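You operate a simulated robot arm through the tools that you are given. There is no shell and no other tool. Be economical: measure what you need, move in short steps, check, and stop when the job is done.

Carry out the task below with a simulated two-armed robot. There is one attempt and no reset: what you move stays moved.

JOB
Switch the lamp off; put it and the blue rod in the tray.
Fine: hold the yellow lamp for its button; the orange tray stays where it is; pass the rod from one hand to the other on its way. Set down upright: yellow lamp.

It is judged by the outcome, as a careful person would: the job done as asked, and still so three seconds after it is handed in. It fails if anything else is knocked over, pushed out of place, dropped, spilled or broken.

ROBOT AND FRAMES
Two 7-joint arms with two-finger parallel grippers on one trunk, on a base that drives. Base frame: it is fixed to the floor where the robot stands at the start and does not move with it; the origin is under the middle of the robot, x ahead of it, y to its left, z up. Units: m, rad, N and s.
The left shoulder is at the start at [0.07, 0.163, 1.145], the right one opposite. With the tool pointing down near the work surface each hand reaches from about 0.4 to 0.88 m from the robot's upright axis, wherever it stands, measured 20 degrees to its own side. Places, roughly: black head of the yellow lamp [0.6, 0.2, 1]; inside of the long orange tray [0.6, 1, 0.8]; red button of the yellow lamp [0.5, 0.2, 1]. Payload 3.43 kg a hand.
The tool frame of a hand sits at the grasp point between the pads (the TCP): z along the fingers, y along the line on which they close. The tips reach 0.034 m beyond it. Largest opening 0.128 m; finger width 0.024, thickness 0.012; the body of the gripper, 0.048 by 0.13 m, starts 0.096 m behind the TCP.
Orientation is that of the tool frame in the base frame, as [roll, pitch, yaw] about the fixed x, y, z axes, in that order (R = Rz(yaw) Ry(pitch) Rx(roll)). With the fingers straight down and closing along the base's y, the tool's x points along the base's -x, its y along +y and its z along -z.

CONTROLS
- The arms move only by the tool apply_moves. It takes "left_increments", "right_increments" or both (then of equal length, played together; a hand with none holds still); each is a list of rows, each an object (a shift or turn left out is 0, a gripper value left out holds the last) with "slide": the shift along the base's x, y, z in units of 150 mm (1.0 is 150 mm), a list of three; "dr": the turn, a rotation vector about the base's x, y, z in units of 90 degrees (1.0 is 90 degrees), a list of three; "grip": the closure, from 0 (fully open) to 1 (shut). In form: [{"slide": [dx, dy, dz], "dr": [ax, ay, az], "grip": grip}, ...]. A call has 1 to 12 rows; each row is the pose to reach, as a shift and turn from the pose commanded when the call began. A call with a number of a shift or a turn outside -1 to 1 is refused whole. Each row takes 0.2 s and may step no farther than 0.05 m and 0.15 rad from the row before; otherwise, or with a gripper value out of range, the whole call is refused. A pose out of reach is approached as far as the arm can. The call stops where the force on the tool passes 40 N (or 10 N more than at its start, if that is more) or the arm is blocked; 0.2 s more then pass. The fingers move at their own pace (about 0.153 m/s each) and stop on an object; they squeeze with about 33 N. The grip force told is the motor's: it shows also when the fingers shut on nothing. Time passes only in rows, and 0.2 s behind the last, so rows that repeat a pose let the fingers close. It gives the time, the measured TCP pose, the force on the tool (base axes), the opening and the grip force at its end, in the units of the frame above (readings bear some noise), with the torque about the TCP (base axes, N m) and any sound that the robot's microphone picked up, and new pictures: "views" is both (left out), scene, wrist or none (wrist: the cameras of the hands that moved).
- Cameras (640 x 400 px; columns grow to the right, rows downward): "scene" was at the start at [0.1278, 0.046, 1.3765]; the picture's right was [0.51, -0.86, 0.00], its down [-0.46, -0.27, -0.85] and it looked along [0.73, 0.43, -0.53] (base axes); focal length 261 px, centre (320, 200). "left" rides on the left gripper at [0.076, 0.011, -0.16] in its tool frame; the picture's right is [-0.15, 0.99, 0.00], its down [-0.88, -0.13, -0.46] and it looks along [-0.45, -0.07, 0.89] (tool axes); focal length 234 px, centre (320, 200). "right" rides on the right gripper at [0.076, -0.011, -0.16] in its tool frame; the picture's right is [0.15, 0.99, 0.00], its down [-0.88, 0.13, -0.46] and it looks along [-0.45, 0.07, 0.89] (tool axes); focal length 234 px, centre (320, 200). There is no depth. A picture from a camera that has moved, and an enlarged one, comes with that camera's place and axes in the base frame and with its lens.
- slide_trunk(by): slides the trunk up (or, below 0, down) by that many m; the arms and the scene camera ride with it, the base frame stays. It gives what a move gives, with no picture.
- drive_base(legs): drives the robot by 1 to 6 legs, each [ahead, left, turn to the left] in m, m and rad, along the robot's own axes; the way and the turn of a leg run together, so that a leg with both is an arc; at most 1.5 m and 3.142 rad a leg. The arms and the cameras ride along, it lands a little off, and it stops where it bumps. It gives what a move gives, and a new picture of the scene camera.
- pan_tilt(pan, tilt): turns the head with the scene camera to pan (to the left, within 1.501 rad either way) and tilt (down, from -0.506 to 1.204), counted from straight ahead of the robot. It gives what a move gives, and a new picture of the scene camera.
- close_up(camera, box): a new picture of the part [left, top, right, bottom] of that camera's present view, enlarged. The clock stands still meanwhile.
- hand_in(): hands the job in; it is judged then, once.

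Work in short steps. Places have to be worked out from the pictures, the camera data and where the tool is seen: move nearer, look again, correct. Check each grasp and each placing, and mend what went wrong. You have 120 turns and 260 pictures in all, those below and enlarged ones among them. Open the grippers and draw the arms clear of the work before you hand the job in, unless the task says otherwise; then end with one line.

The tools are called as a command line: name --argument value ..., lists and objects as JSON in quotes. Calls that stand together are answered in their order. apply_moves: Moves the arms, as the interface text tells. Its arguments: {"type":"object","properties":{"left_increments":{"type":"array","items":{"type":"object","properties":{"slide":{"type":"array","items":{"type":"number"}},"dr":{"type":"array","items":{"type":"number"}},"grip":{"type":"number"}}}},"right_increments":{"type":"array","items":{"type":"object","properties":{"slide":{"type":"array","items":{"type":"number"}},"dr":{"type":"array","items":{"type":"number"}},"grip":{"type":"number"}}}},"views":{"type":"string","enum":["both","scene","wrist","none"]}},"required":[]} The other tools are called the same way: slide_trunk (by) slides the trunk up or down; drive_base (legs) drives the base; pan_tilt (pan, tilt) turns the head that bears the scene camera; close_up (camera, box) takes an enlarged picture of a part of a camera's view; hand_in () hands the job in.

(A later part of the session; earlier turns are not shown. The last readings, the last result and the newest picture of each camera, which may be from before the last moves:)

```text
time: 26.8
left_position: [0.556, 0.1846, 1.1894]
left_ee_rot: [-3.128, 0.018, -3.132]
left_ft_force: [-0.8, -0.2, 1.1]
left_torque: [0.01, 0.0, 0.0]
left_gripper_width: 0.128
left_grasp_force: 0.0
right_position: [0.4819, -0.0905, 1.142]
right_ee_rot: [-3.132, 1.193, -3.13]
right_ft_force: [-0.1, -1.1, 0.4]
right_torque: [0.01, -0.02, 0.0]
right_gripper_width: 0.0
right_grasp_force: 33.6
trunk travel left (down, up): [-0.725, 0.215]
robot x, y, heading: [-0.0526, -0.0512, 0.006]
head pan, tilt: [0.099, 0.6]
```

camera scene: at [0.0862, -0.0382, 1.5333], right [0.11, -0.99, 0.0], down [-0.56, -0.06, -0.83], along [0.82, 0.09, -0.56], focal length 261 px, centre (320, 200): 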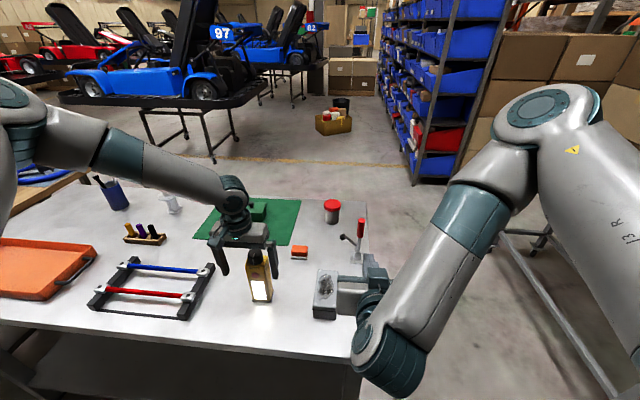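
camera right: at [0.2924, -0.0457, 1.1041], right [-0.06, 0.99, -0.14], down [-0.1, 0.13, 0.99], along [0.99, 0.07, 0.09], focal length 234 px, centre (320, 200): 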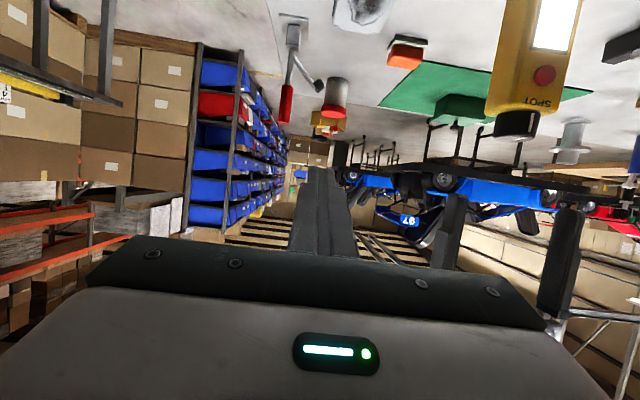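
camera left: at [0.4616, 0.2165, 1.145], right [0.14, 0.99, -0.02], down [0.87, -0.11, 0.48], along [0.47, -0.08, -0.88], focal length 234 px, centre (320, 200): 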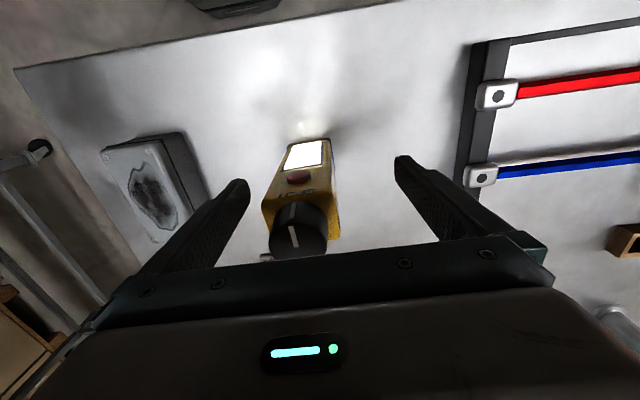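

I lower the trunk the remaining 0.10 and try the descent again.

slide_trunk --by -0.1

apply_moves --left_increments '[{"slide": [0, 0, -0.2]}, {"slide": [0.0, 0.0, -0.4]}]' --views "scene"

```text
time: 28.1
left_position: [0.5583, 0.1869, 1.0896]
left_ee_rot: [-3.124, 0.017, -3.132]
left_ft_force: [-0.3, -0.8, -1.2]
left_torque: [0.02, -0.01, 0.02]
left_gripper_width: 0.1281
left_grasp_force: 0.0
right_position: [0.4807, -0.091, 1.0423]
right_ee_rot: [-3.134, 1.193, -3.131]
right_ft_force: [0.8, -0.6, -0.9]
right_torque: [0.0, 0.01, -0.02]
right_gripper_width: 0.0
right_grasp_force: 32.9
trunk travel left (down, up): [-0.625, 0.315]
robot x, y, heading: [-0.0538, -0.0493, 0.008]
head pan, tilt: [0.099, 0.6]
```

```text
time: 28.7
left_position: [0.5576, 0.1882, 1.0306]
left_ee_rot: [-3.123, 0.018, -3.132]
left_ft_force: [-0.4, -0.9, -0.4]
left_torque: [0.02, 0.03, -0.02]
left_gripper_width: 0.1279
left_grasp_force: 0.0
right_position: [0.4815, -0.0901, 1.0419]
right_ee_rot: [-3.132, 1.195, -3.131]
right_ft_force: [0.0, 0.3, -0.4]
right_torque: [0.0, 0.0, 0.02]
right_gripper_width: 0.0
right_grasp_force: 33.6
trunk travel left (down, up): [-0.625, 0.315]
robot x, y, heading: [-0.0513, -0.0482, 0.009]
head pan, tilt: [0.099, 0.6]
camera scene: at [0.0873, -0.0384, 1.3732], right [0.11, -0.99, 0.0], down [-0.56, -0.06, -0.82], along [0.82, 0.09, -0.57], focal length 261 px, centre (320, 200)
```

scene: 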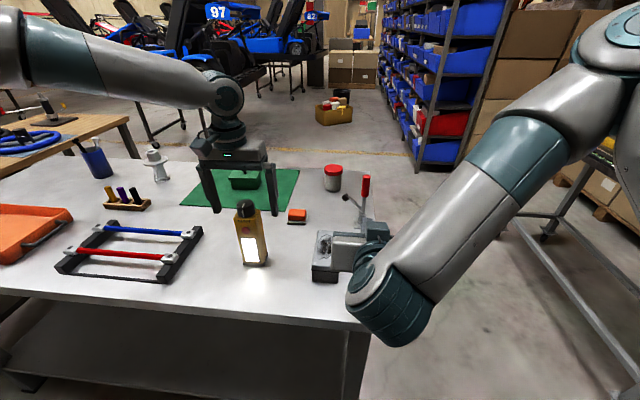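

Good: it descends true. I continue down to z≈0.967.

apply_moves --left_increments '[{"slide": [-0.01, 0, -0.15]}, {"slide": [-0.02, -0.02, -0.3]}, {"slide": [-0.02, -0.02, -0.42]}]' --views "both"

```text
time: 29.5
left_position: [0.5539, 0.1832, 0.9665]
left_ee_rot: [-3.124, 0.017, -3.132]
left_ft_force: [-0.3, -0.7, 0.1]
left_torque: [-0.02, 0.0, -0.02]
left_gripper_width: 0.1281
left_grasp_force: 0.0
right_position: [0.4815, -0.0909, 1.0408]
right_ee_rot: [-3.134, 1.195, -3.127]
right_ft_force: [-0.1, 0.3, 0.6]
right_torque: [-0.01, 0.03, 0.0]
right_gripper_width: 0.0003
right_grasp_force: 32.6
trunk travel left (down, up): [-0.625, 0.315]
robot x, y, heading: [-0.0539, -0.0475, 0.006]
head pan, tilt: [0.099, 0.6]
camera scene: at [0.0872, -0.0385, 1.3732], right [0.11, -0.99, 0.0], down [-0.56, -0.06, -0.82], along [0.82, 0.09, -0.57], focal length 261 px, centre (320, 200)
camera left: at [0.4764, 0.1971, 1.1243], right [0.14, 0.99, -0.01], down [0.87, -0.12, 0.47], along [0.47, -0.08, -0.88], focal length 234 px, centre (320, 200)
```

scene: 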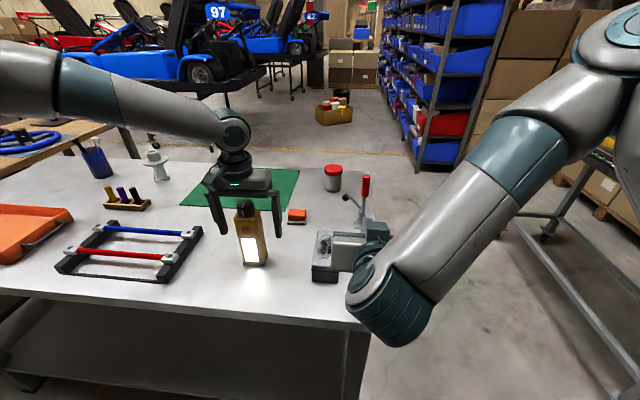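
left: 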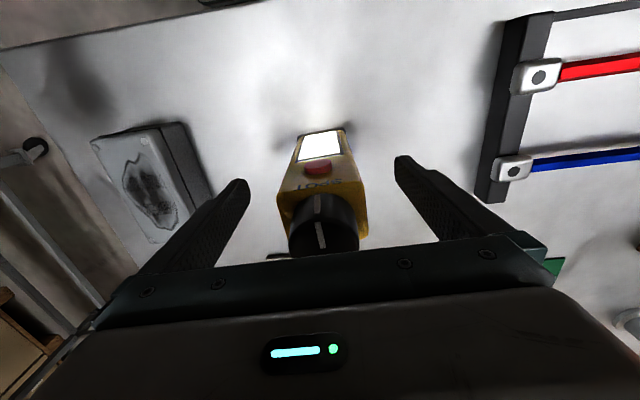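

The lamp stands between the fingers, well centred. I close the left gripper.

apply_moves --left_increments '[{"grip": 0.3}, {"grip": 0.5}, {"grip": 1}, {"grip": 1}, {"grip": 1}]' --views "both"

```text
time: 30.7
left_position: [0.5539, 0.1831, 0.9671]
left_ee_rot: [-3.123, 0.017, -3.131]
left_ft_force: [0.0, 1.0, 0.7]
left_torque: [0.19, -0.1, -0.01]
left_gripper_width: 0.0557
left_grasp_force: 32.9
right_position: [0.4814, -0.0914, 1.0436]
right_ee_rot: [-3.133, 1.193, -3.129]
right_ft_force: [1.4, -0.6, -0.1]
right_torque: [-0.03, -0.01, 0.02]
right_gripper_width: 0.0
right_grasp_force: 33.4
trunk travel left (down, up): [-0.625, 0.315]
robot x, y, heading: [-0.0516, -0.0482, 0.01]
head pan, tilt: [0.099, 0.6]
camera scene: at [0.087, -0.0386, 1.3732], right [0.11, -0.99, 0.0], down [-0.56, -0.06, -0.82], along [0.82, 0.09, -0.57], focal length 261 px, centre (320, 200)
camera left: at [0.4764, 0.197, 1.1246], right [0.14, 0.99, -0.01], down [0.87, -0.12, 0.47], along [0.47, -0.08, -0.88], focal length 234 px, centre (320, 200)
```

scene: 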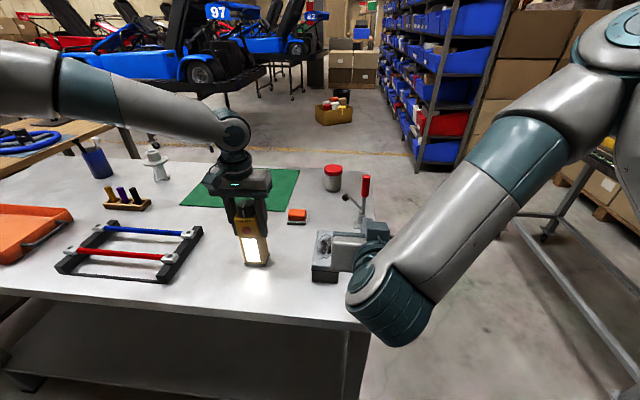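
left: 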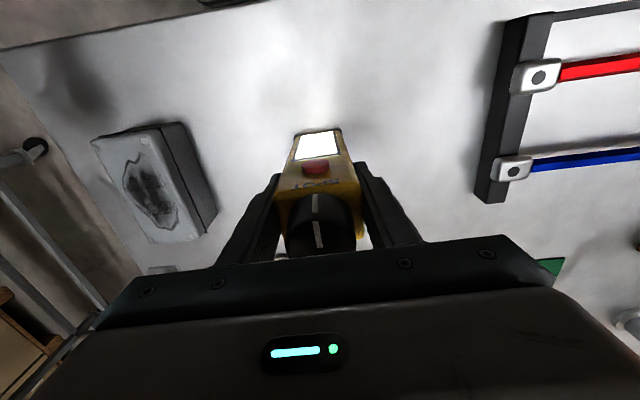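

The lamp is held (width 56 mm). Now I yaw the right hand about 37° to the left and bring it towards the lamp's front.

apply_moves --right_increments '[{"slide": [-0.05, 0.1, 0], "dr": [0, 0, 0.083]}, {"slide": [-0.1, 0.2, 0], "dr": [0, 0, 0.166]}, {"slide": [-0.15, 0.4, 0], "dr": [0, 0, 0.249]}, {"slide": [-0.2, 0.6, 0], "dr": [0, 0, 0.332]}, {"slide": [-0.25, 0.8, 0], "dr": [0, 0, 0.415]}]' --views "both"

```text
time: 31.9
left_position: [0.5564, 0.1812, 0.9661]
left_ee_rot: [-3.129, 0.016, -3.136]
left_ft_force: [1.3, -0.7, -0.1]
left_torque: [0.16, -0.12, 0.01]
left_gripper_width: 0.0558
left_grasp_force: 32.8
right_position: [0.448, 0.0276, 1.044]
right_ee_rot: [3.14, 1.193, -2.486]
right_ft_force: [-0.2, 0.3, 0.4]
right_torque: [-0.03, 0.04, 0.02]
right_gripper_width: 0.0001
right_grasp_force: 33.5
right hand out of reach, approached as far as the arm can: row 1, 2, 3, 4
trunk travel left (down, up): [-0.625, 0.315]
robot x, y, heading: [-0.0524, -0.0485, 0.009]
head pan, tilt: [0.099, 0.6]
camera scene: at [0.0891, -0.0419, 1.3732], right [0.11, -0.99, 0.0], down [-0.56, -0.06, -0.82], along [0.82, 0.09, -0.57], focal length 261 px, centre (320, 200)
camera right: at [0.3153, -0.0897, 1.032], right [-0.65, 0.75, -0.14], down [-0.16, 0.04, 0.99], along [0.75, 0.66, 0.09], focal length 234 px, centre (320, 200)
```

scene: 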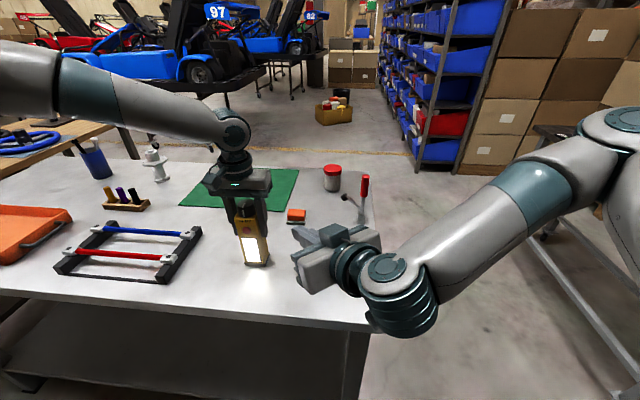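
right: 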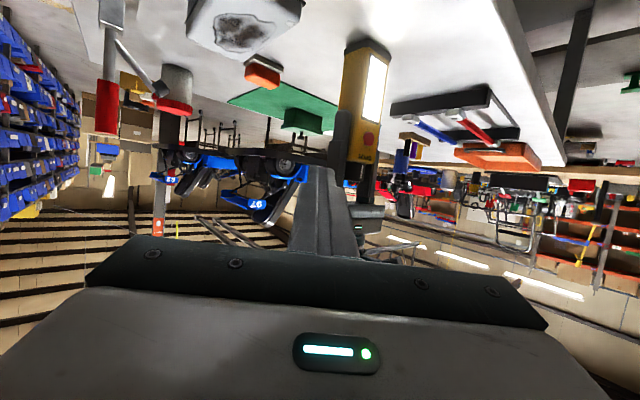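

The right hand now moves freely. I bring it to a pre-press pose in front of the button and recheck the geometry.

apply_moves --right_increments '[{"slide": [0, 0.25, -0.13]}, {"slide": [-0.02, 0.5, -0.26]}, {"slide": [-0.04, 0.72, -0.4]}]' --views "both"

close_up --camera "scene" --box '[200, 180, 330, 290]'

close_up --camera "left" --box '[240, 80, 400, 200]'

```text
time: 32.7
left_position: [0.5544, 0.1852, 0.9672]
left_ee_rot: [-3.124, 0.018, -3.133]
left_ft_force: [-1.1, 1.6, 1.1]
left_torque: [0.3, 0.06, 0.02]
left_gripper_width: 0.0559
left_grasp_force: 32.6
right_position: [0.4395, 0.1397, 0.983]
right_ee_rot: [-3.134, 1.192, -2.477]
right_ft_force: [-0.2, -0.7, -0.3]
right_torque: [0.03, 0.01, 0.02]
right_gripper_width: 0.0
right_grasp_force: 32.9
trunk travel left (down, up): [-0.625, 0.315]
robot x, y, heading: [-0.0554, -0.0499, 0.008]
head pan, tilt: [0.099, 0.6]
camera scene: at [0.0871, -0.0374, 1.3732], right [0.11, -0.99, 0.0], down [-0.56, -0.06, -0.82], along [0.82, 0.09, -0.57], focal length 261 px, centre (320, 200)
camera right: at [0.3081, 0.0229, 0.9715], right [-0.65, 0.75, -0.14], down [-0.16, 0.05, 0.99], along [0.75, 0.66, 0.09], focal length 234 px, centre (320, 200)
```

scene: 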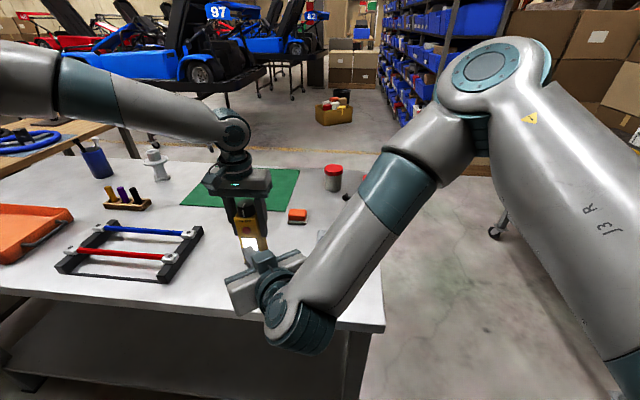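
right: 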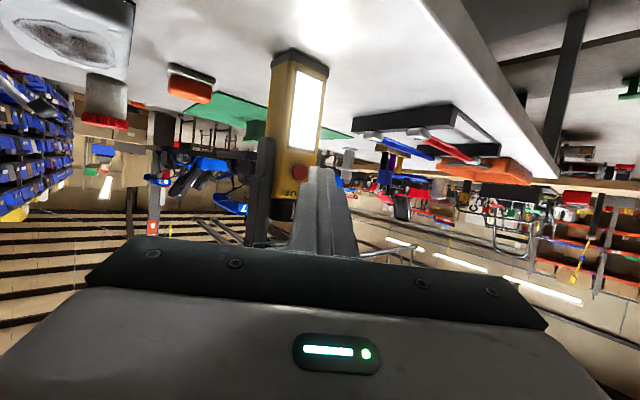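

```text
3.64 times, centred on (265, 235) of scene
camera zoom: at [0.0871, -0.0374, 1.3732], right [0.11, -0.99, 0.0], down [-0.56, -0.06, -0.82], along [0.82, 0.09, -0.57], focal length 949 px, centre (520, 73)
```

zoom: 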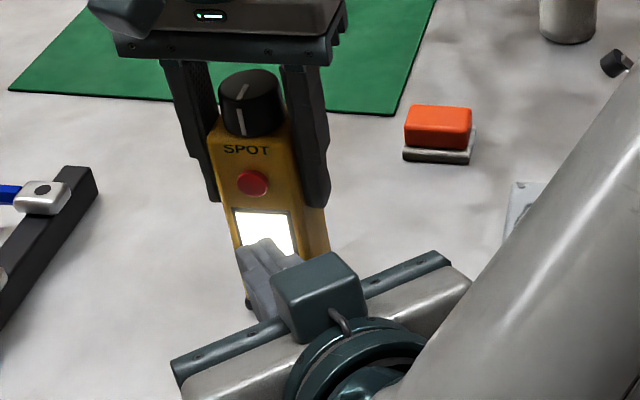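

```text
3.33 times, centred on (320, 140) of left
camera zoom: at [0.4764, 0.1981, 1.1246], right [0.14, 0.99, -0.01], down [0.87, -0.11, 0.47], along [0.47, -0.08, -0.88], focal length 781 px, centre (320, 400)
```

zoom: 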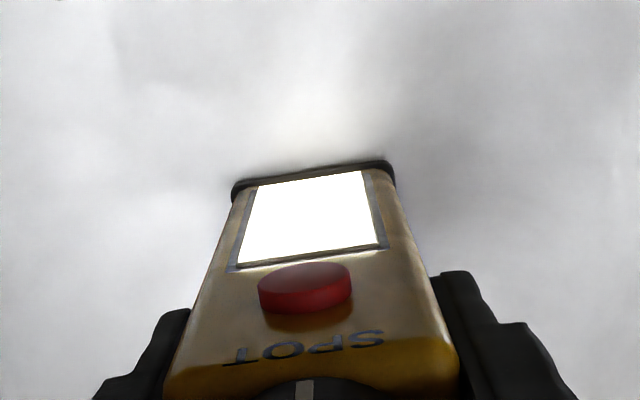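

By three views the button is at about [0.532, 0.185, 0.965]; the right fingertips are at [0.464, 0.159, 0.970]. I align in y and z and close in to ~1.5 cm from it.

apply_moves --right_increments '[{"slide": [0.13, 0.1, -0.04]}, {"slide": [0.23, 0.2, -0.08]}]' --views "none"

close_up --camera "left" --box '[240, 80, 400, 200]'

close_up --camera "scene" --box '[200, 180, 330, 290]'

```text
time: 33.3
left_position: [0.5543, 0.1828, 0.968]
left_ee_rot: [-3.127, 0.017, -3.134]
left_ft_force: [-0.5, 1.3, 3.3]
left_torque: [0.58, -0.05, 0.12]
left_gripper_width: 0.0558
left_grasp_force: 32.8
right_position: [0.4727, 0.1698, 0.9704]
right_ee_rot: [-3.135, 1.193, -2.481]
right_ft_force: [0.3, 0.8, -0.2]
right_torque: [0.01, 0.01, 0.05]
right_gripper_width: 0.0
right_grasp_force: 32.8
trunk travel left (down, up): [-0.625, 0.315]
robot x, y, heading: [-0.0532, -0.0492, 0.003]
head pan, tilt: [0.099, 0.6]
```

```text
3.33 times, centred on (320, 140) of left
camera zoom: at [0.4766, 0.1966, 1.1246], right [0.14, 0.99, -0.01], down [0.87, -0.12, 0.47], along [0.47, -0.08, -0.88], focal length 781 px, centre (320, 400)
```

zoom: 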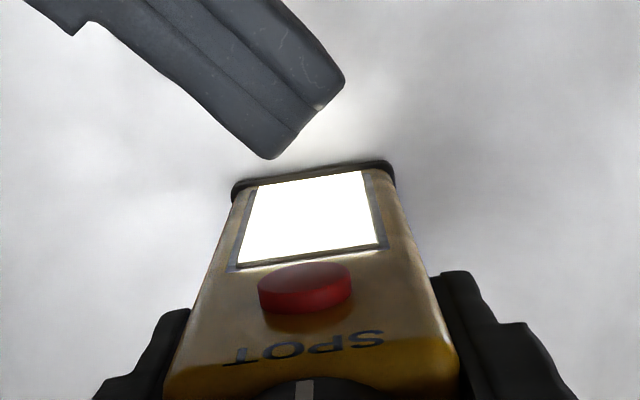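

```text
3.64 times, centred on (265, 235) of scene
camera zoom: at [0.0874, -0.0392, 1.3732], right [0.11, -0.99, 0.0], down [-0.56, -0.06, -0.82], along [0.82, 0.09, -0.57], focal length 949 px, centre (520, 73)
```

zoom: 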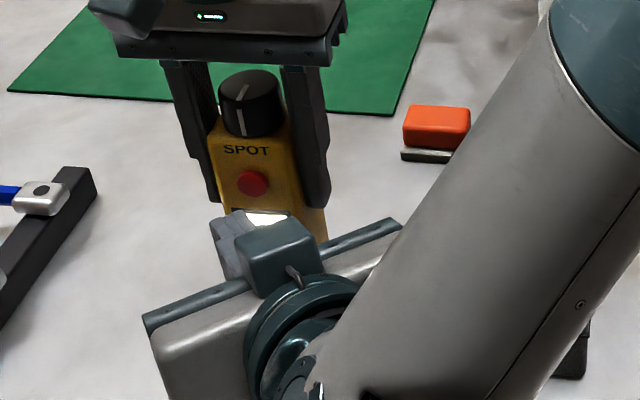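

The leading corner of the fingertips is lined up with the button. I advance in small steps along +x, watching force and sound.

apply_moves --right_increments '[{"slide": [0.05, 0.005, -0.01]}, {"slide": [0.09, 0.005, -0.02]}, {"slide": [0.12, 0.005, -0.02]}]' --views "none"

close_up --camera "left" --box '[240, 80, 400, 200]'

```text
time: 34.1
left_position: [0.5544, 0.1841, 0.9667]
left_ee_rot: [-3.124, 0.018, -3.133]
left_ft_force: [0.7, -1.4, 0.0]
left_torque: [0.01, -0.04, 0.0]
left_gripper_width: 0.0558
left_grasp_force: 32.9
right_position: [0.4725, 0.1695, 0.9706]
right_ee_rot: [-3.133, 1.192, -2.478]
right_ft_force: [0.1, 0.7, 0.1]
right_torque: [0.0, 0.02, 0.03]
right_gripper_width: 0.0
right_grasp_force: 33.2
right hand out of reach, approached as far as the arm can: row 1, 2, 3
trunk travel left (down, up): [-0.625, 0.315]
robot x, y, heading: [-0.0522, -0.0517, 0.01]
head pan, tilt: [0.099, 0.6]
```

```text
3.33 times, centred on (320, 140) of left
camera zoom: at [0.4764, 0.1969, 1.1246], right [0.14, 0.99, -0.01], down [0.87, -0.11, 0.47], along [0.47, -0.08, -0.88], focal length 781 px, centre (320, 400)
```

zoom: 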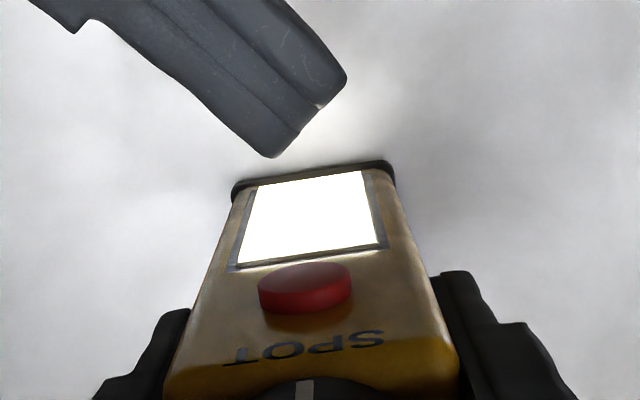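

The right hand is at its reach limit in +x. Since the left hand holds the lamp firmly, I lift the lamp ~8 mm and bring its button to the stationary fingertip.

apply_moves --left_increments '[{"slide": [0, 0, 0.055]}, {"slide": [-0.05, 0, 0.055]}, {"slide": [-0.09, 0, 0.055]}]' --views "none"

close_up --camera "left" --box '[240, 80, 400, 200]'

close_up --camera "scene" --box '[200, 180, 330, 290]'

```text
time: 34.9
left_position: [0.5406, 0.1847, 0.9735]
left_ee_rot: [-3.124, 0.017, -3.135]
left_ft_force: [0.9, -0.6, -3.6]
left_torque: [-0.01, 0.03, 0.05]
left_gripper_width: 0.0559
left_grasp_force: 32.8
right_position: [0.473, 0.1695, 0.9699]
right_ee_rot: [-3.132, 1.193, -2.477]
right_ft_force: [0.8, 0.3, -0.5]
right_torque: [0.0, -0.02, 0.03]
right_gripper_width: 0.0002
right_grasp_force: 32.8
trunk travel left (down, up): [-0.625, 0.315]
robot x, y, heading: [-0.0506, -0.0484, 0.009]
head pan, tilt: [0.099, 0.6]
```

```text
3.33 times, centred on (320, 140) of left
camera zoom: at [0.4633, 0.1971, 1.1315], right [0.14, 0.99, -0.01], down [0.87, -0.11, 0.47], along [0.47, -0.08, -0.88], focal length 781 px, centre (320, 400)
```

zoom: 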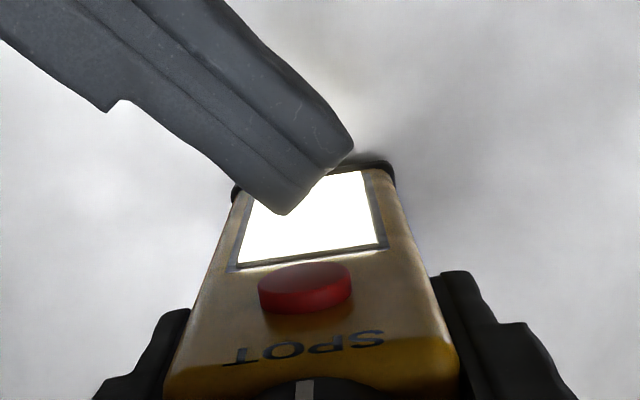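

```text
3.64 times, centred on (265, 235) of scene
camera zoom: at [0.0872, -0.0384, 1.3732], right [0.11, -0.99, 0.0], down [-0.56, -0.06, -0.82], along [0.82, 0.09, -0.57], focal length 949 px, centre (520, 73)
```

zoom: 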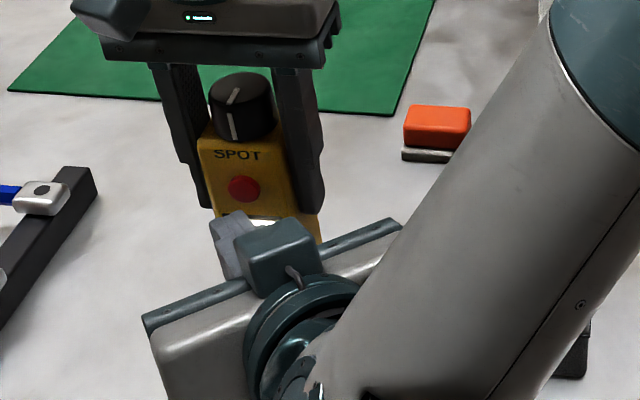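

The tip is ~8 mm lower than the button centre. I raise the right hand a little and lower the lamp by ~4 mm, then check.

apply_moves --left_increments '[{"slide": [0, 0, -0.027]}, {"slide": [0, 0, -0.027]}]' --right_increments '[{"slide": [-0.01, 0, 0.02]}, {"slide": [-0.02, 0, 0.04]}]' --views "none"

close_up --camera "scene" --box '[200, 180, 330, 290]'

```text
time: 35.5
left_position: [0.5425, 0.1852, 0.9697]
left_ee_rot: [-3.125, 0.019, -3.134]
left_ft_force: [0.2, 0.6, -3.5]
left_torque: [0.02, 0.02, 0.0]
left_gripper_width: 0.0557
left_grasp_force: 32.6
right_position: [0.4705, 0.1699, 0.9776]
right_ee_rot: [-3.134, 1.194, -2.479]
right_ft_force: [-0.9, 0.2, -0.7]
right_torque: [-0.01, 0.03, 0.01]
right_gripper_width: 0.0002
right_grasp_force: 32.7
trunk travel left (down, up): [-0.625, 0.315]
robot x, y, heading: [-0.0507, -0.0482, 0.008]
head pan, tilt: [0.099, 0.6]
```

```text
3.64 times, centred on (265, 235) of scene
camera zoom: at [0.0873, -0.0386, 1.3732], right [0.11, -0.99, 0.0], down [-0.56, -0.06, -0.82], along [0.82, 0.09, -0.57], focal length 949 px, centre (520, 73)
```

zoom: 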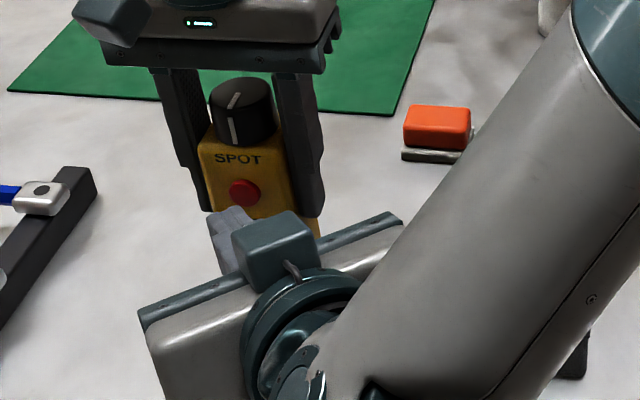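

Aligned now. I bring the lamp towards the fingertip in ~2–3 mm steps and read forces.

apply_moves --left_increments '[{"slide": [-0.025, 0, 0]}, {"slide": [-0.045, 0, 0]}, {"slide": [-0.06, 0, 0]}]' --views "none"

close_up --camera "left" --box '[240, 80, 400, 200]'

```text
time: 36.3
left_position: [0.532, 0.1833, 0.9688]
left_ee_rot: [-3.125, 0.016, -3.133]
left_ft_force: [-0.6, 0.8, -4.2]
left_torque: [0.03, 0.02, -0.01]
left_gripper_width: 0.0558
left_grasp_force: 32.8
right_position: [0.471, 0.1691, 0.9763]
right_ee_rot: [-3.132, 1.193, -2.48]
right_ft_force: [-0.2, -0.2, -0.1]
right_torque: [0.01, 0.01, 0.0]
right_gripper_width: 0.0
right_grasp_force: 33.6
trunk travel left (down, up): [-0.625, 0.315]
robot x, y, heading: [-0.0501, -0.0481, 0.005]
head pan, tilt: [0.099, 0.6]
```

```text
3.33 times, centred on (320, 140) of left
camera zoom: at [0.4548, 0.1964, 1.1282], right [0.14, 0.99, -0.01], down [0.87, -0.11, 0.47], along [0.47, -0.08, -0.88], focal length 781 px, centre (320, 400)
```

zoom: 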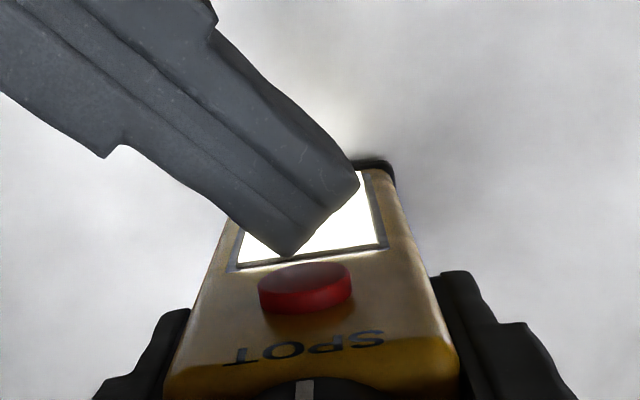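

Nearly touching, 3 mm to one side. I correct y and keep approaching in 1.5–2 mm steps.

apply_moves --left_increments '[{"slide": [-0.01, -0.02, 0]}, {"slide": [-0.025, -0.02, 0]}, {"slide": [-0.04, -0.02, 0]}]' --views "none"

close_up --camera "left" --box '[240, 80, 400, 200]'

```text
time: 37.1
left_position: [0.5264, 0.1803, 0.9702]
left_ee_rot: [-3.124, 0.016, -3.134]
left_ft_force: [2.8, -0.3, -3.7]
left_torque: [-0.01, -0.02, -0.01]
left_gripper_width: 0.056
left_grasp_force: 32.4
right_position: [0.4705, 0.171, 0.9761]
right_ee_rot: [-3.135, 1.192, -2.479]
right_ft_force: [-2.9, 1.6, 0.0]
right_torque: [-0.02, 0.01, 0.07]
right_gripper_width: 0.0001
right_grasp_force: 33.1
trunk travel left (down, up): [-0.625, 0.315]
robot x, y, heading: [-0.0541, -0.0505, 0.007]
head pan, tilt: [0.099, 0.6]
heard: click
```

```text
3.33 times, centred on (320, 140) of left
camera zoom: at [0.4484, 0.1942, 1.1284], right [0.14, 0.99, -0.01], down [0.87, -0.11, 0.47], along [0.47, -0.08, -0.88], focal length 781 px, centre (320, 400)
```

zoom: 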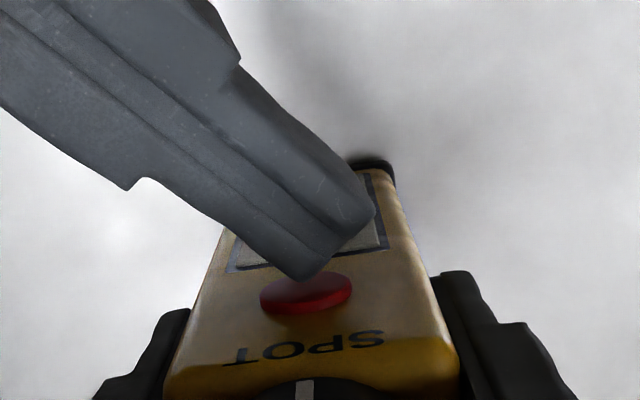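

A click was heard and the panel is dark: the lamp is off. I draw the lamp straight back away from the fingertip, then retract the right hand.

apply_moves --left_increments '[{"slide": [0.1, 0.02, 0]}, {"slide": [0.2, 0.02, 0.0]}, {"slide": [0.2, 0.02, 0.1]}, {"slide": [0.2, 0.02, 0.2]}, {"slide": [0.2, 0.02, 0.3]}]' --right_increments '[{}, {}, {"slide": [-0.1, -0.2, 0.05]}, {"slide": [-0.15, -0.45, 0.1]}, {"slide": [-0.2, -0.7, 0.2]}]' --views "both"

```text
time: 38.3
left_position: [0.5577, 0.1835, 1.0158]
left_ee_rot: [-3.124, 0.017, -3.131]
left_ft_force: [-0.5, -0.1, -3.8]
left_torque: [0.02, 0.02, 0.0]
left_gripper_width: 0.0558
left_grasp_force: 32.9
right_position: [0.4551, 0.1417, 0.9844]
right_ee_rot: [-3.13, 1.192, -2.478]
right_ft_force: [-0.3, -1.1, 0.5]
right_torque: [0.0, 0.0, -0.04]
right_gripper_width: 0.0
right_grasp_force: 33.2
right hand out of reach, approached as far as the arm can: row 4, 5
trunk travel left (down, up): [-0.625, 0.315]
robot x, y, heading: [-0.0513, -0.0493, 0.009]
head pan, tilt: [0.099, 0.6]
camera scene: at [0.0873, -0.0389, 1.3731], right [0.11, -0.99, 0.0], down [-0.56, -0.06, -0.82], along [0.82, 0.09, -0.57], focal length 261 px, centre (320, 200)
camera right: at [0.3226, 0.0232, 0.9747], right [-0.64, 0.75, -0.14], down [-0.16, 0.05, 0.99], along [0.75, 0.66, 0.09], focal length 234 px, centre (320, 200)
camera left: at [0.4791, 0.1963, 1.1737], right [0.14, 0.99, -0.01], down [0.87, -0.11, 0.47], along [0.47, -0.08, -0.88], focal length 234 px, centre (320, 200)
```

scene: 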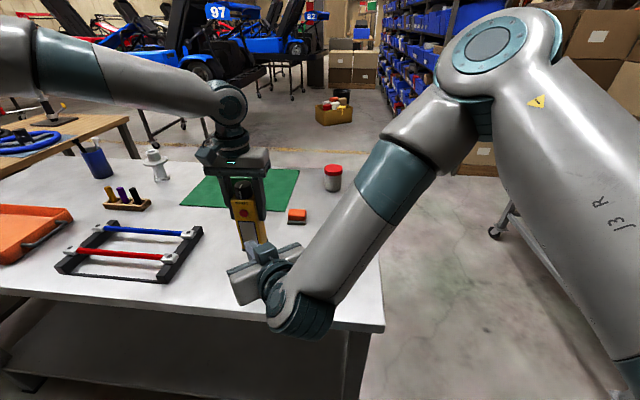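
right: 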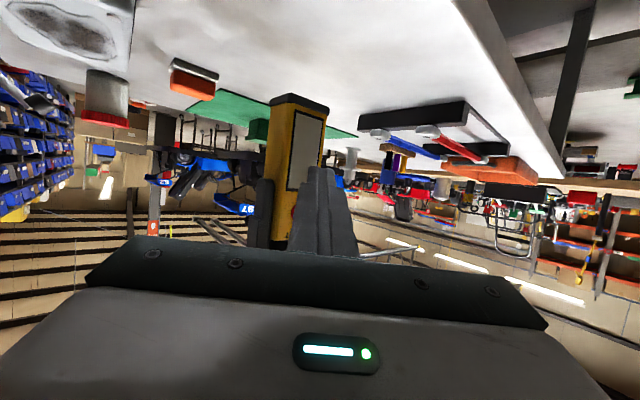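
left: 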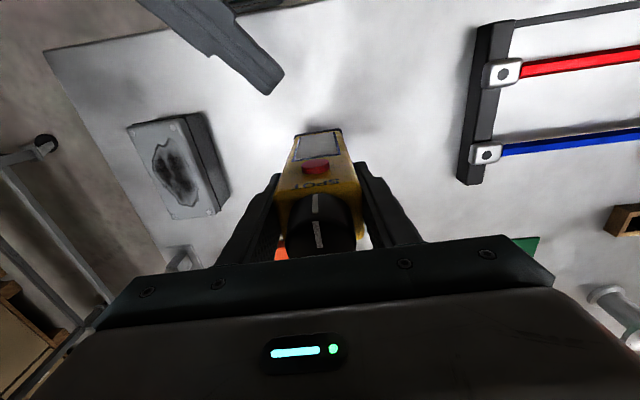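

Lamp is off and held. I raise the trunk 0.12 m to carry everything over the other objects and drive left by 0.75 m.

slide_trunk --by 0.12

drive_base --legs '[[0, 0.75, 0]]'

pan_tilt --pan 0.4 --tilt 0.75

```text
time: 39.8
left_position: [0.5575, 0.1832, 1.1351]
left_ee_rot: [-3.124, 0.017, -3.133]
left_ft_force: [0.1, 1.7, -2.2]
left_torque: [0.02, -0.01, -0.04]
left_gripper_width: 0.0558
left_grasp_force: 33.3
right_position: [0.4549, 0.1409, 1.1043]
right_ee_rot: [-3.132, 1.19, -2.478]
right_ft_force: [0.9, 0.3, 0.1]
right_torque: [0.01, 0.01, 0.03]
right_gripper_width: 0.0001
right_grasp_force: 32.6
trunk travel left (down, up): [-0.745, 0.195]
robot x, y, heading: [-0.0488, -0.0473, 0.01]
head pan, tilt: [0.099, 0.6]
```

```text
time: 43.9
left_position: [0.5539, 0.9335, 1.1356]
left_ee_rot: [-3.124, 0.017, -3.137]
left_ft_force: [-0.9, 0.8, -4.0]
left_torque: [0.01, -0.01, 0.02]
left_gripper_width: 0.0556
left_grasp_force: 32.7
right_position: [0.4527, 0.8919, 1.1066]
right_ee_rot: [-3.13, 1.191, -2.483]
right_ft_force: [0.0, 0.0, -0.3]
right_torque: [0.04, 0.02, -0.03]
right_gripper_width: 0.0002
right_grasp_force: 33.0
trunk travel left (down, up): [-0.745, 0.195]
robot x, y, heading: [-0.0589, 0.7047, 0.007]
head pan, tilt: [0.099, 0.6]
camera scene: at [0.083, 0.7136, 1.4932], right [0.1, -0.99, 0.0], down [-0.56, -0.06, -0.82], along [0.82, 0.08, -0.57], focal length 261 px, centre (320, 200)
```

scene: 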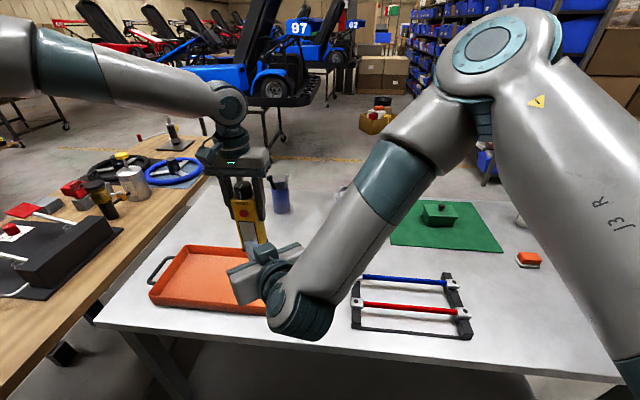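

```text
time: 44.7
left_position: [0.5541, 0.9342, 1.1337]
left_ee_rot: [-3.122, 0.017, -3.139]
left_ft_force: [-0.3, -0.3, -4.1]
left_torque: [-0.01, 0.05, -0.02]
left_gripper_width: 0.0559
left_grasp_force: 32.5
right_position: [0.4529, 0.8915, 1.1057]
right_ee_rot: [-3.133, 1.19, -2.482]
right_ft_force: [-1.0, 0.4, 0.5]
right_torque: [0.01, 0.01, -0.01]
right_gripper_width: 0.0
right_grasp_force: 33.5
trunk travel left (down, up): [-0.745, 0.195]
robot x, y, heading: [-0.0593, 0.7019, 0.009]
head pan, tilt: [0.4, 0.75]
camera scene: at [0.0714, 0.7377, 1.4803], right [0.39, -0.92, 0.0], down [-0.63, -0.27, -0.73], along [0.67, 0.29, -0.68], focal length 261 px, centre (320, 200)
```

scene: 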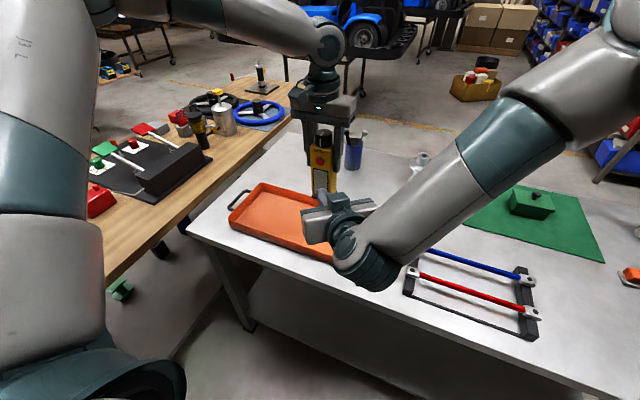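

The right arm hides the tray; I swing it back to the right, undoing its yaw.

apply_moves --right_increments '[{"slide": [0.02, -0.25, 0], "dr": [0, 0, -0.083]}, {"slide": [0.06, -0.5, 0.05], "dr": [0, 0, -0.166]}, {"slide": [0.1, -0.7, 0.1], "dr": [0, 0, -0.249]}, {"slide": [0.15, -0.9, 0.2], "dr": [0, 0, -0.332]}, {"slide": [0.25, -1.0, 0.3], "dr": [0, 0, -0.415]}]' --views "none"

apply_moves --right_increments '[{"slide": [0.05, -0.2, 0], "dr": [0, 0.095, 0]}, {"slide": [0.1, -0.4, 0.0], "dr": [0, 0.19, 0]}, {"slide": [0.15, -0.6, 0.0], "dr": [0, 0.285, 0]}, {"slide": [0.2, -0.7, 0.0], "dr": [0, 0.38, 0]}, {"slide": [0.2, -0.8, 0.0], "dr": [0, 0.475, 0]}, {"slide": [0.2, -0.8, 0.0], "dr": [0, 0.57, 0]}, {"slide": [0.2, -0.8, 0.0], "dr": [0, 0.665, 0], "grip": 0}, {"slide": [0.2, -0.8, 0.0], "dr": [0, 0.76, 0], "grip": 0}]' --views "both"

```text
time: 45.9
left_position: [0.5533, 0.934, 1.1346]
left_ee_rot: [-3.124, 0.017, -3.137]
left_ft_force: [-0.4, 0.2, -4.0]
left_torque: [0.02, -0.07, -0.01]
left_gripper_width: 0.0557
left_grasp_force: 32.8
right_position: [0.4893, 0.7419, 1.1488]
right_ee_rot: [-3.127, 1.191, -3.133]
right_ft_force: [-0.2, 0.0, -0.5]
right_torque: [0.01, 0.04, -0.04]
right_gripper_width: 0.0
right_grasp_force: 32.8
trunk travel left (down, up): [-0.745, 0.195]
robot x, y, heading: [-0.0575, 0.7012, 0.005]
head pan, tilt: [0.4, 0.75]
```

```text
time: 47.7
left_position: [0.5542, 0.9341, 1.1343]
left_ee_rot: [-3.126, 0.016, -3.136]
left_ft_force: [0.3, 1.0, -4.1]
left_torque: [0.0, -0.02, 0.03]
left_gripper_width: 0.0557
left_grasp_force: 33.1
right_position: [0.5198, 0.6204, 1.1494]
right_ee_rot: [-3.137, -0.005, -3.139]
right_ft_force: [0.7, 0.3, 0.4]
right_torque: [0.0, 0.0, -0.01]
right_gripper_width: 0.1279
right_grasp_force: 0.1
trunk travel left (down, up): [-0.745, 0.195]
robot x, y, heading: [-0.0588, 0.7071, 0.004]
head pan, tilt: [0.4, 0.75]
camera scene: at [0.0725, 0.7374, 1.4802], right [0.39, -0.92, 0.0], down [-0.63, -0.27, -0.73], along [0.67, 0.29, -0.68], focal length 261 px, centre (320, 200)
camera right: at [0.446, 0.6101, 1.3103], right [-0.15, 0.99, 0.0], down [0.88, 0.13, 0.45], along [0.45, 0.06, -0.89], focal length 234 px, centre (320, 200)
```

scene: 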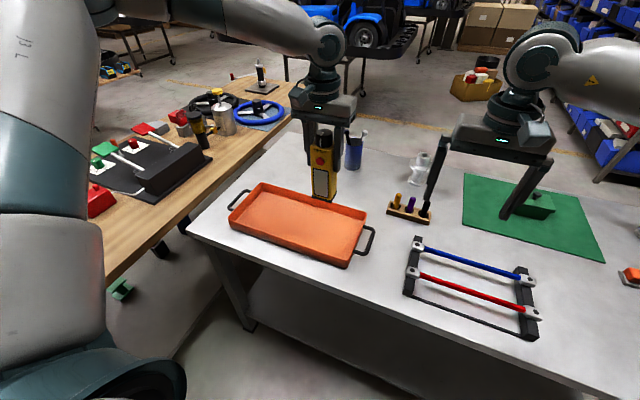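
right: 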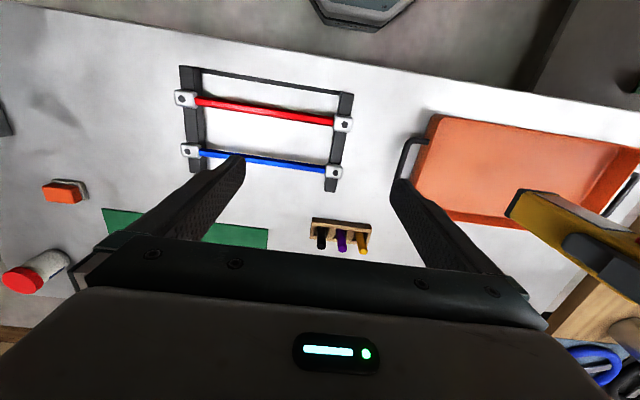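

Tray rim spans about x 0.47–0.68, y 0.835–1.22. I'll set the lamp near the back right corner (≈[0.615, 0.905]), leaving the front for the rod; I drive the base to carry it there.

drive_base --legs '[[0.062, -0.03, 0]]'

slide_trunk --by -0.08

close_up --camera "scene" --box '[180, 100, 420, 280]'

close_up --camera "left" --box '[0, 0, 640, 400]'

```text
time: 48.7
left_position: [0.611, 0.906, 1.1373]
left_ee_rot: [-3.122, 0.018, -3.138]
left_ft_force: [0.9, 0.7, -3.5]
left_torque: [0.0, 0.0, 0.01]
left_gripper_width: 0.0556
left_grasp_force: 32.9
right_position: [0.578, 0.5942, 1.1528]
right_ee_rot: [-3.136, 0.001, -3.136]
right_ft_force: [-0.8, 0.2, -0.4]
right_torque: [-0.03, 0.0, -0.01]
right_gripper_width: 0.1278
right_grasp_force: 0.1
trunk travel left (down, up): [-0.745, 0.195]
robot x, y, heading: [0.0045, 0.6742, 0.003]
head pan, tilt: [0.4, 0.75]
camera scene: at [0.1284, 0.7097, 1.4807], right [0.39, -0.92, 0.0], down [-0.63, -0.27, -0.73], along [0.67, 0.29, -0.68], focal length 261 px, centre (320, 200)
```

scene: 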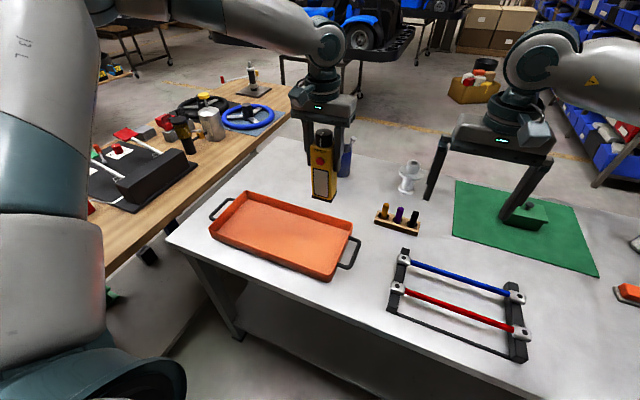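

```text
time: 49.8
left_position: [0.6141, 0.9057, 1.055]
left_ee_rot: [-3.123, 0.017, -3.136]
left_ft_force: [-0.1, -0.4, -4.5]
left_torque: [-0.03, 0.0, 0.01]
left_gripper_width: 0.0557
left_grasp_force: 33.5
right_position: [0.5806, 0.5935, 1.0706]
right_ee_rot: [-3.137, -0.002, -3.135]
right_ft_force: [0.1, 0.0, -0.6]
right_torque: [0.02, -0.02, -0.02]
right_gripper_width: 0.1279
right_grasp_force: 0.1
trunk travel left (down, up): [-0.665, 0.275]
robot x, y, heading: [0.0027, 0.6764, 0.004]
head pan, tilt: [0.4, 0.75]
```

```text
2.22 times, centred on (300, 190) of scene
camera zoom: at [0.1321, 0.7078, 1.4004], right [0.39, -0.92, 0.0], down [-0.63, -0.27, -0.73], along [0.67, 0.29, -0.68], focal length 580 px, centre (364, 222)
```

zoom: 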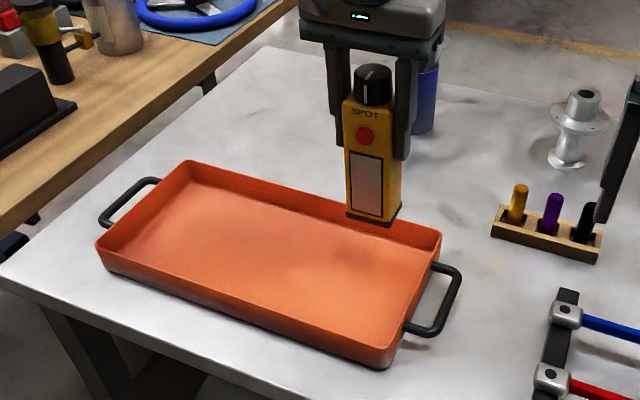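

```text
1.00 times, centred on (320, 200) of left
camera zoom: at [0.5362, 0.9185, 1.2136], right [0.14, 0.99, -0.01], down [0.87, -0.12, 0.47], along [0.47, -0.08, -0.88], focal length 234 px, centre (320, 200)
```

zoom: 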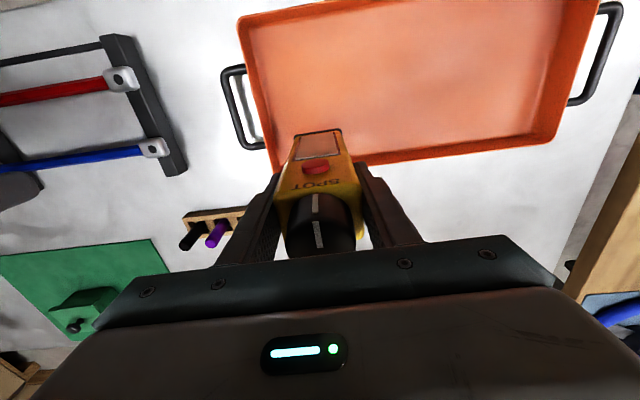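

With better triangulation the tray spans x 0.467–0.66, y 0.83–1.22. I move the lamp 2 cm forward (to x≈0.595) and lower it inside the tray, slowly near the floor.

apply_moves --left_increments '[{"slide": [-0.12, 0, 0]}, {"slide": [-0.12, 0.0, -0.2]}, {"slide": [-0.12, 0.0, -0.4]}, {"slide": [-0.12, 0.0, -0.46]}]' --views "scene"

close_up --camera "scene" --box '[200, 120, 380, 260]'

```text
time: 50.8
left_position: [0.5952, 0.9054, 0.9855]
left_ee_rot: [-3.124, 0.017, -3.138]
left_ft_force: [-0.9, -0.5, -4.1]
left_torque: [-0.03, -0.01, -0.01]
left_gripper_width: 0.0558
left_grasp_force: 33.0
right_position: [0.5804, 0.5933, 1.07]
right_ee_rot: [-3.139, -0.002, -3.137]
right_ft_force: [0.2, -0.6, 0.5]
right_torque: [-0.05, 0.03, -0.02]
right_gripper_width: 0.1279
right_grasp_force: 0.2
trunk travel left (down, up): [-0.665, 0.275]
robot x, y, heading: [0.0025, 0.6729, 0.011]
head pan, tilt: [0.4, 0.75]
camera scene: at [0.1314, 0.7077, 1.4004], right [0.39, -0.92, 0.0], down [-0.63, -0.27, -0.73], along [0.67, 0.29, -0.68], focal length 261 px, centre (320, 200)
```

scene: 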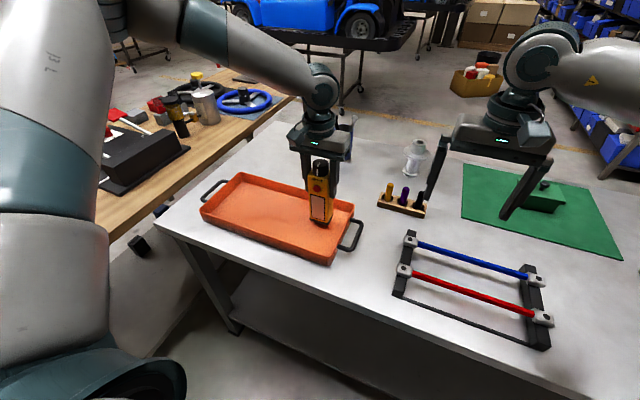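

```text
2.86 times, centred on (290, 190) of scene
camera zoom: at [0.1314, 0.7077, 1.4004], right [0.39, -0.92, 0.0], down [-0.63, -0.27, -0.73], along [0.67, 0.29, -0.68], focal length 746 px, centre (406, 229)
```

zoom: 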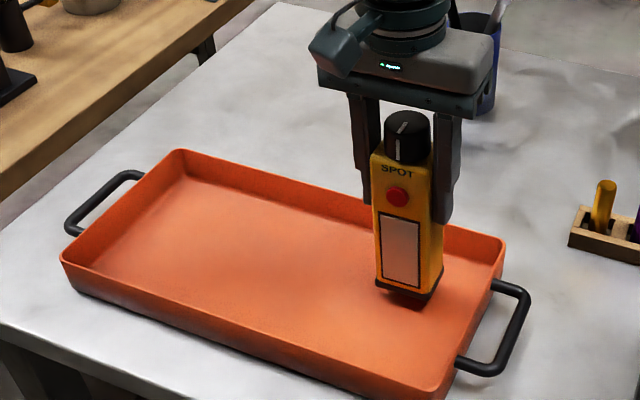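

The lamp is inside, well away from the walls. I lower in millimetre steps.

apply_moves --left_increments '[{"slide": [0, 0, -0.02]}, {"slide": [0, 0.0, -0.035]}, {"slide": [0, 0.0, -0.05]}]' --views "none"

```text
time: 51.6
left_position: [0.5964, 0.9057, 0.9772]
left_ee_rot: [-3.124, 0.015, -3.135]
left_ft_force: [0.3, -0.1, -3.2]
left_torque: [0.0, -0.02, -0.02]
left_gripper_width: 0.0555
left_grasp_force: 33.1
right_position: [0.5805, 0.5923, 1.0696]
right_ee_rot: [-3.138, -0.002, -3.137]
right_ft_force: [0.9, -0.5, -0.2]
right_torque: [0.0, 0.01, -0.03]
right_gripper_width: 0.1281
right_grasp_force: 0.0
trunk travel left (down, up): [-0.665, 0.275]
robot x, y, heading: [0.0097, 0.6739, 0.005]
head pan, tilt: [0.4, 0.75]
```

apply_moves --left_increments '[{"slide": [0, 0, -0.01]}, {"slide": [0, 0.0, -0.02]}, {"slide": [0, 0.0, -0.03]}]' --views "none"

```text
time: 52.4
left_position: [0.5964, 0.9061, 0.975]
left_ee_rot: [-3.125, 0.017, -3.137]
left_ft_force: [-0.8, 1.0, -3.8]
left_torque: [0.01, 0.0, -0.01]
left_gripper_width: 0.0557
left_grasp_force: 33.3
right_position: [0.5802, 0.594, 1.069]
right_ee_rot: [-3.137, -0.001, -3.137]
right_ft_force: [0.4, 0.1, 0.2]
right_torque: [-0.02, 0.0, 0.01]
right_gripper_width: 0.128
right_grasp_force: 0.1
trunk travel left (down, up): [-0.665, 0.275]
robot x, y, heading: [0.0032, 0.6788, 0.002]
head pan, tilt: [0.4, 0.75]
```

Still hanging (−3.8 N, the lamp's weight). I lower further in 1.5 mm steps.

apply_moves --left_increments '[{"slide": [0, 0, -0.01]}, {"slide": [0, 0.0, -0.02]}, {"slide": [0, 0.0, -0.03]}]' --views "none"

```text
time: 53.2
left_position: [0.5953, 0.9046, 0.9706]
left_ee_rot: [-3.123, 0.018, -3.137]
left_ft_force: [0.3, -0.1, 0.5]
left_torque: [0.14, 0.01, -0.02]
left_gripper_width: 0.056
left_grasp_force: 32.5
right_position: [0.5799, 0.5922, 1.0692]
right_ee_rot: [-3.138, -0.003, -3.136]
right_ft_force: [-0.1, -0.1, -0.2]
right_torque: [0.0, 0.02, -0.01]
right_gripper_width: 0.128
right_grasp_force: 0.1
trunk travel left (down, up): [-0.665, 0.275]
robot x, y, heading: [0.0024, 0.6745, 0.005]
head pan, tilt: [0.4, 0.75]
```

The weight is now carried by the tray floor. I open the left gripper and let it settle.

apply_moves --left_increments '[{"slide": [0, 0, -0.005], "grip": 0.45}, {"slide": [0, 0, -0.005], "grip": 0.2}, {"slide": [0, 0, -0.005], "grip": 0}, {"slide": [0, 0, -0.005], "grip": 0}]' --views "both"

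```text
time: 54.2
left_position: [0.5956, 0.9047, 0.9682]
left_ee_rot: [-3.124, 0.018, -3.137]
left_ft_force: [-0.2, 0.4, 0.9]
left_torque: [-0.01, -0.02, -0.01]
left_gripper_width: 0.128
left_grasp_force: 0.1
right_position: [0.5812, 0.5918, 1.0704]
right_ee_rot: [-3.139, -0.001, -3.135]
right_ft_force: [-0.3, -1.0, 0.6]
right_torque: [0.01, 0.0, 0.03]
right_gripper_width: 0.1278
right_grasp_force: 0.1
trunk travel left (down, up): [-0.665, 0.275]
robot x, y, heading: [0.0041, 0.6752, 0.001]
head pan, tilt: [0.4, 0.75]
camera scene: at [0.1318, 0.7077, 1.4003], right [0.39, -0.92, 0.0], down [-0.63, -0.27, -0.73], along [0.67, 0.29, -0.68], focal length 261 px, centre (320, 200)
camera left: at [0.5177, 0.9186, 1.1272], right [0.14, 0.99, -0.01], down [0.87, -0.12, 0.47], along [0.47, -0.08, -0.88], focal length 234 px, centre (320, 200)
```

scene: 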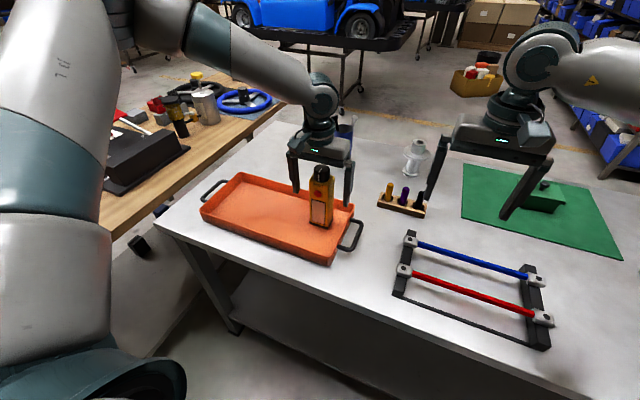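
left: 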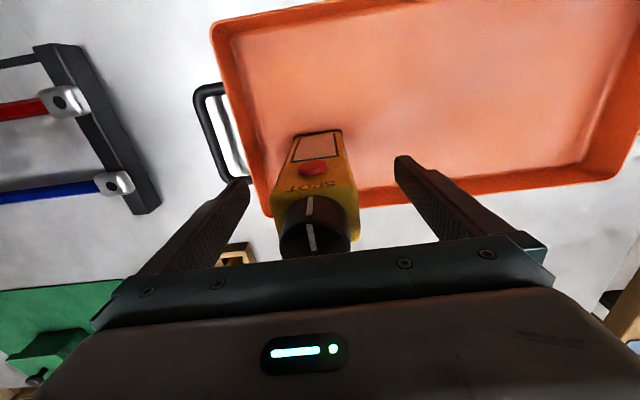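

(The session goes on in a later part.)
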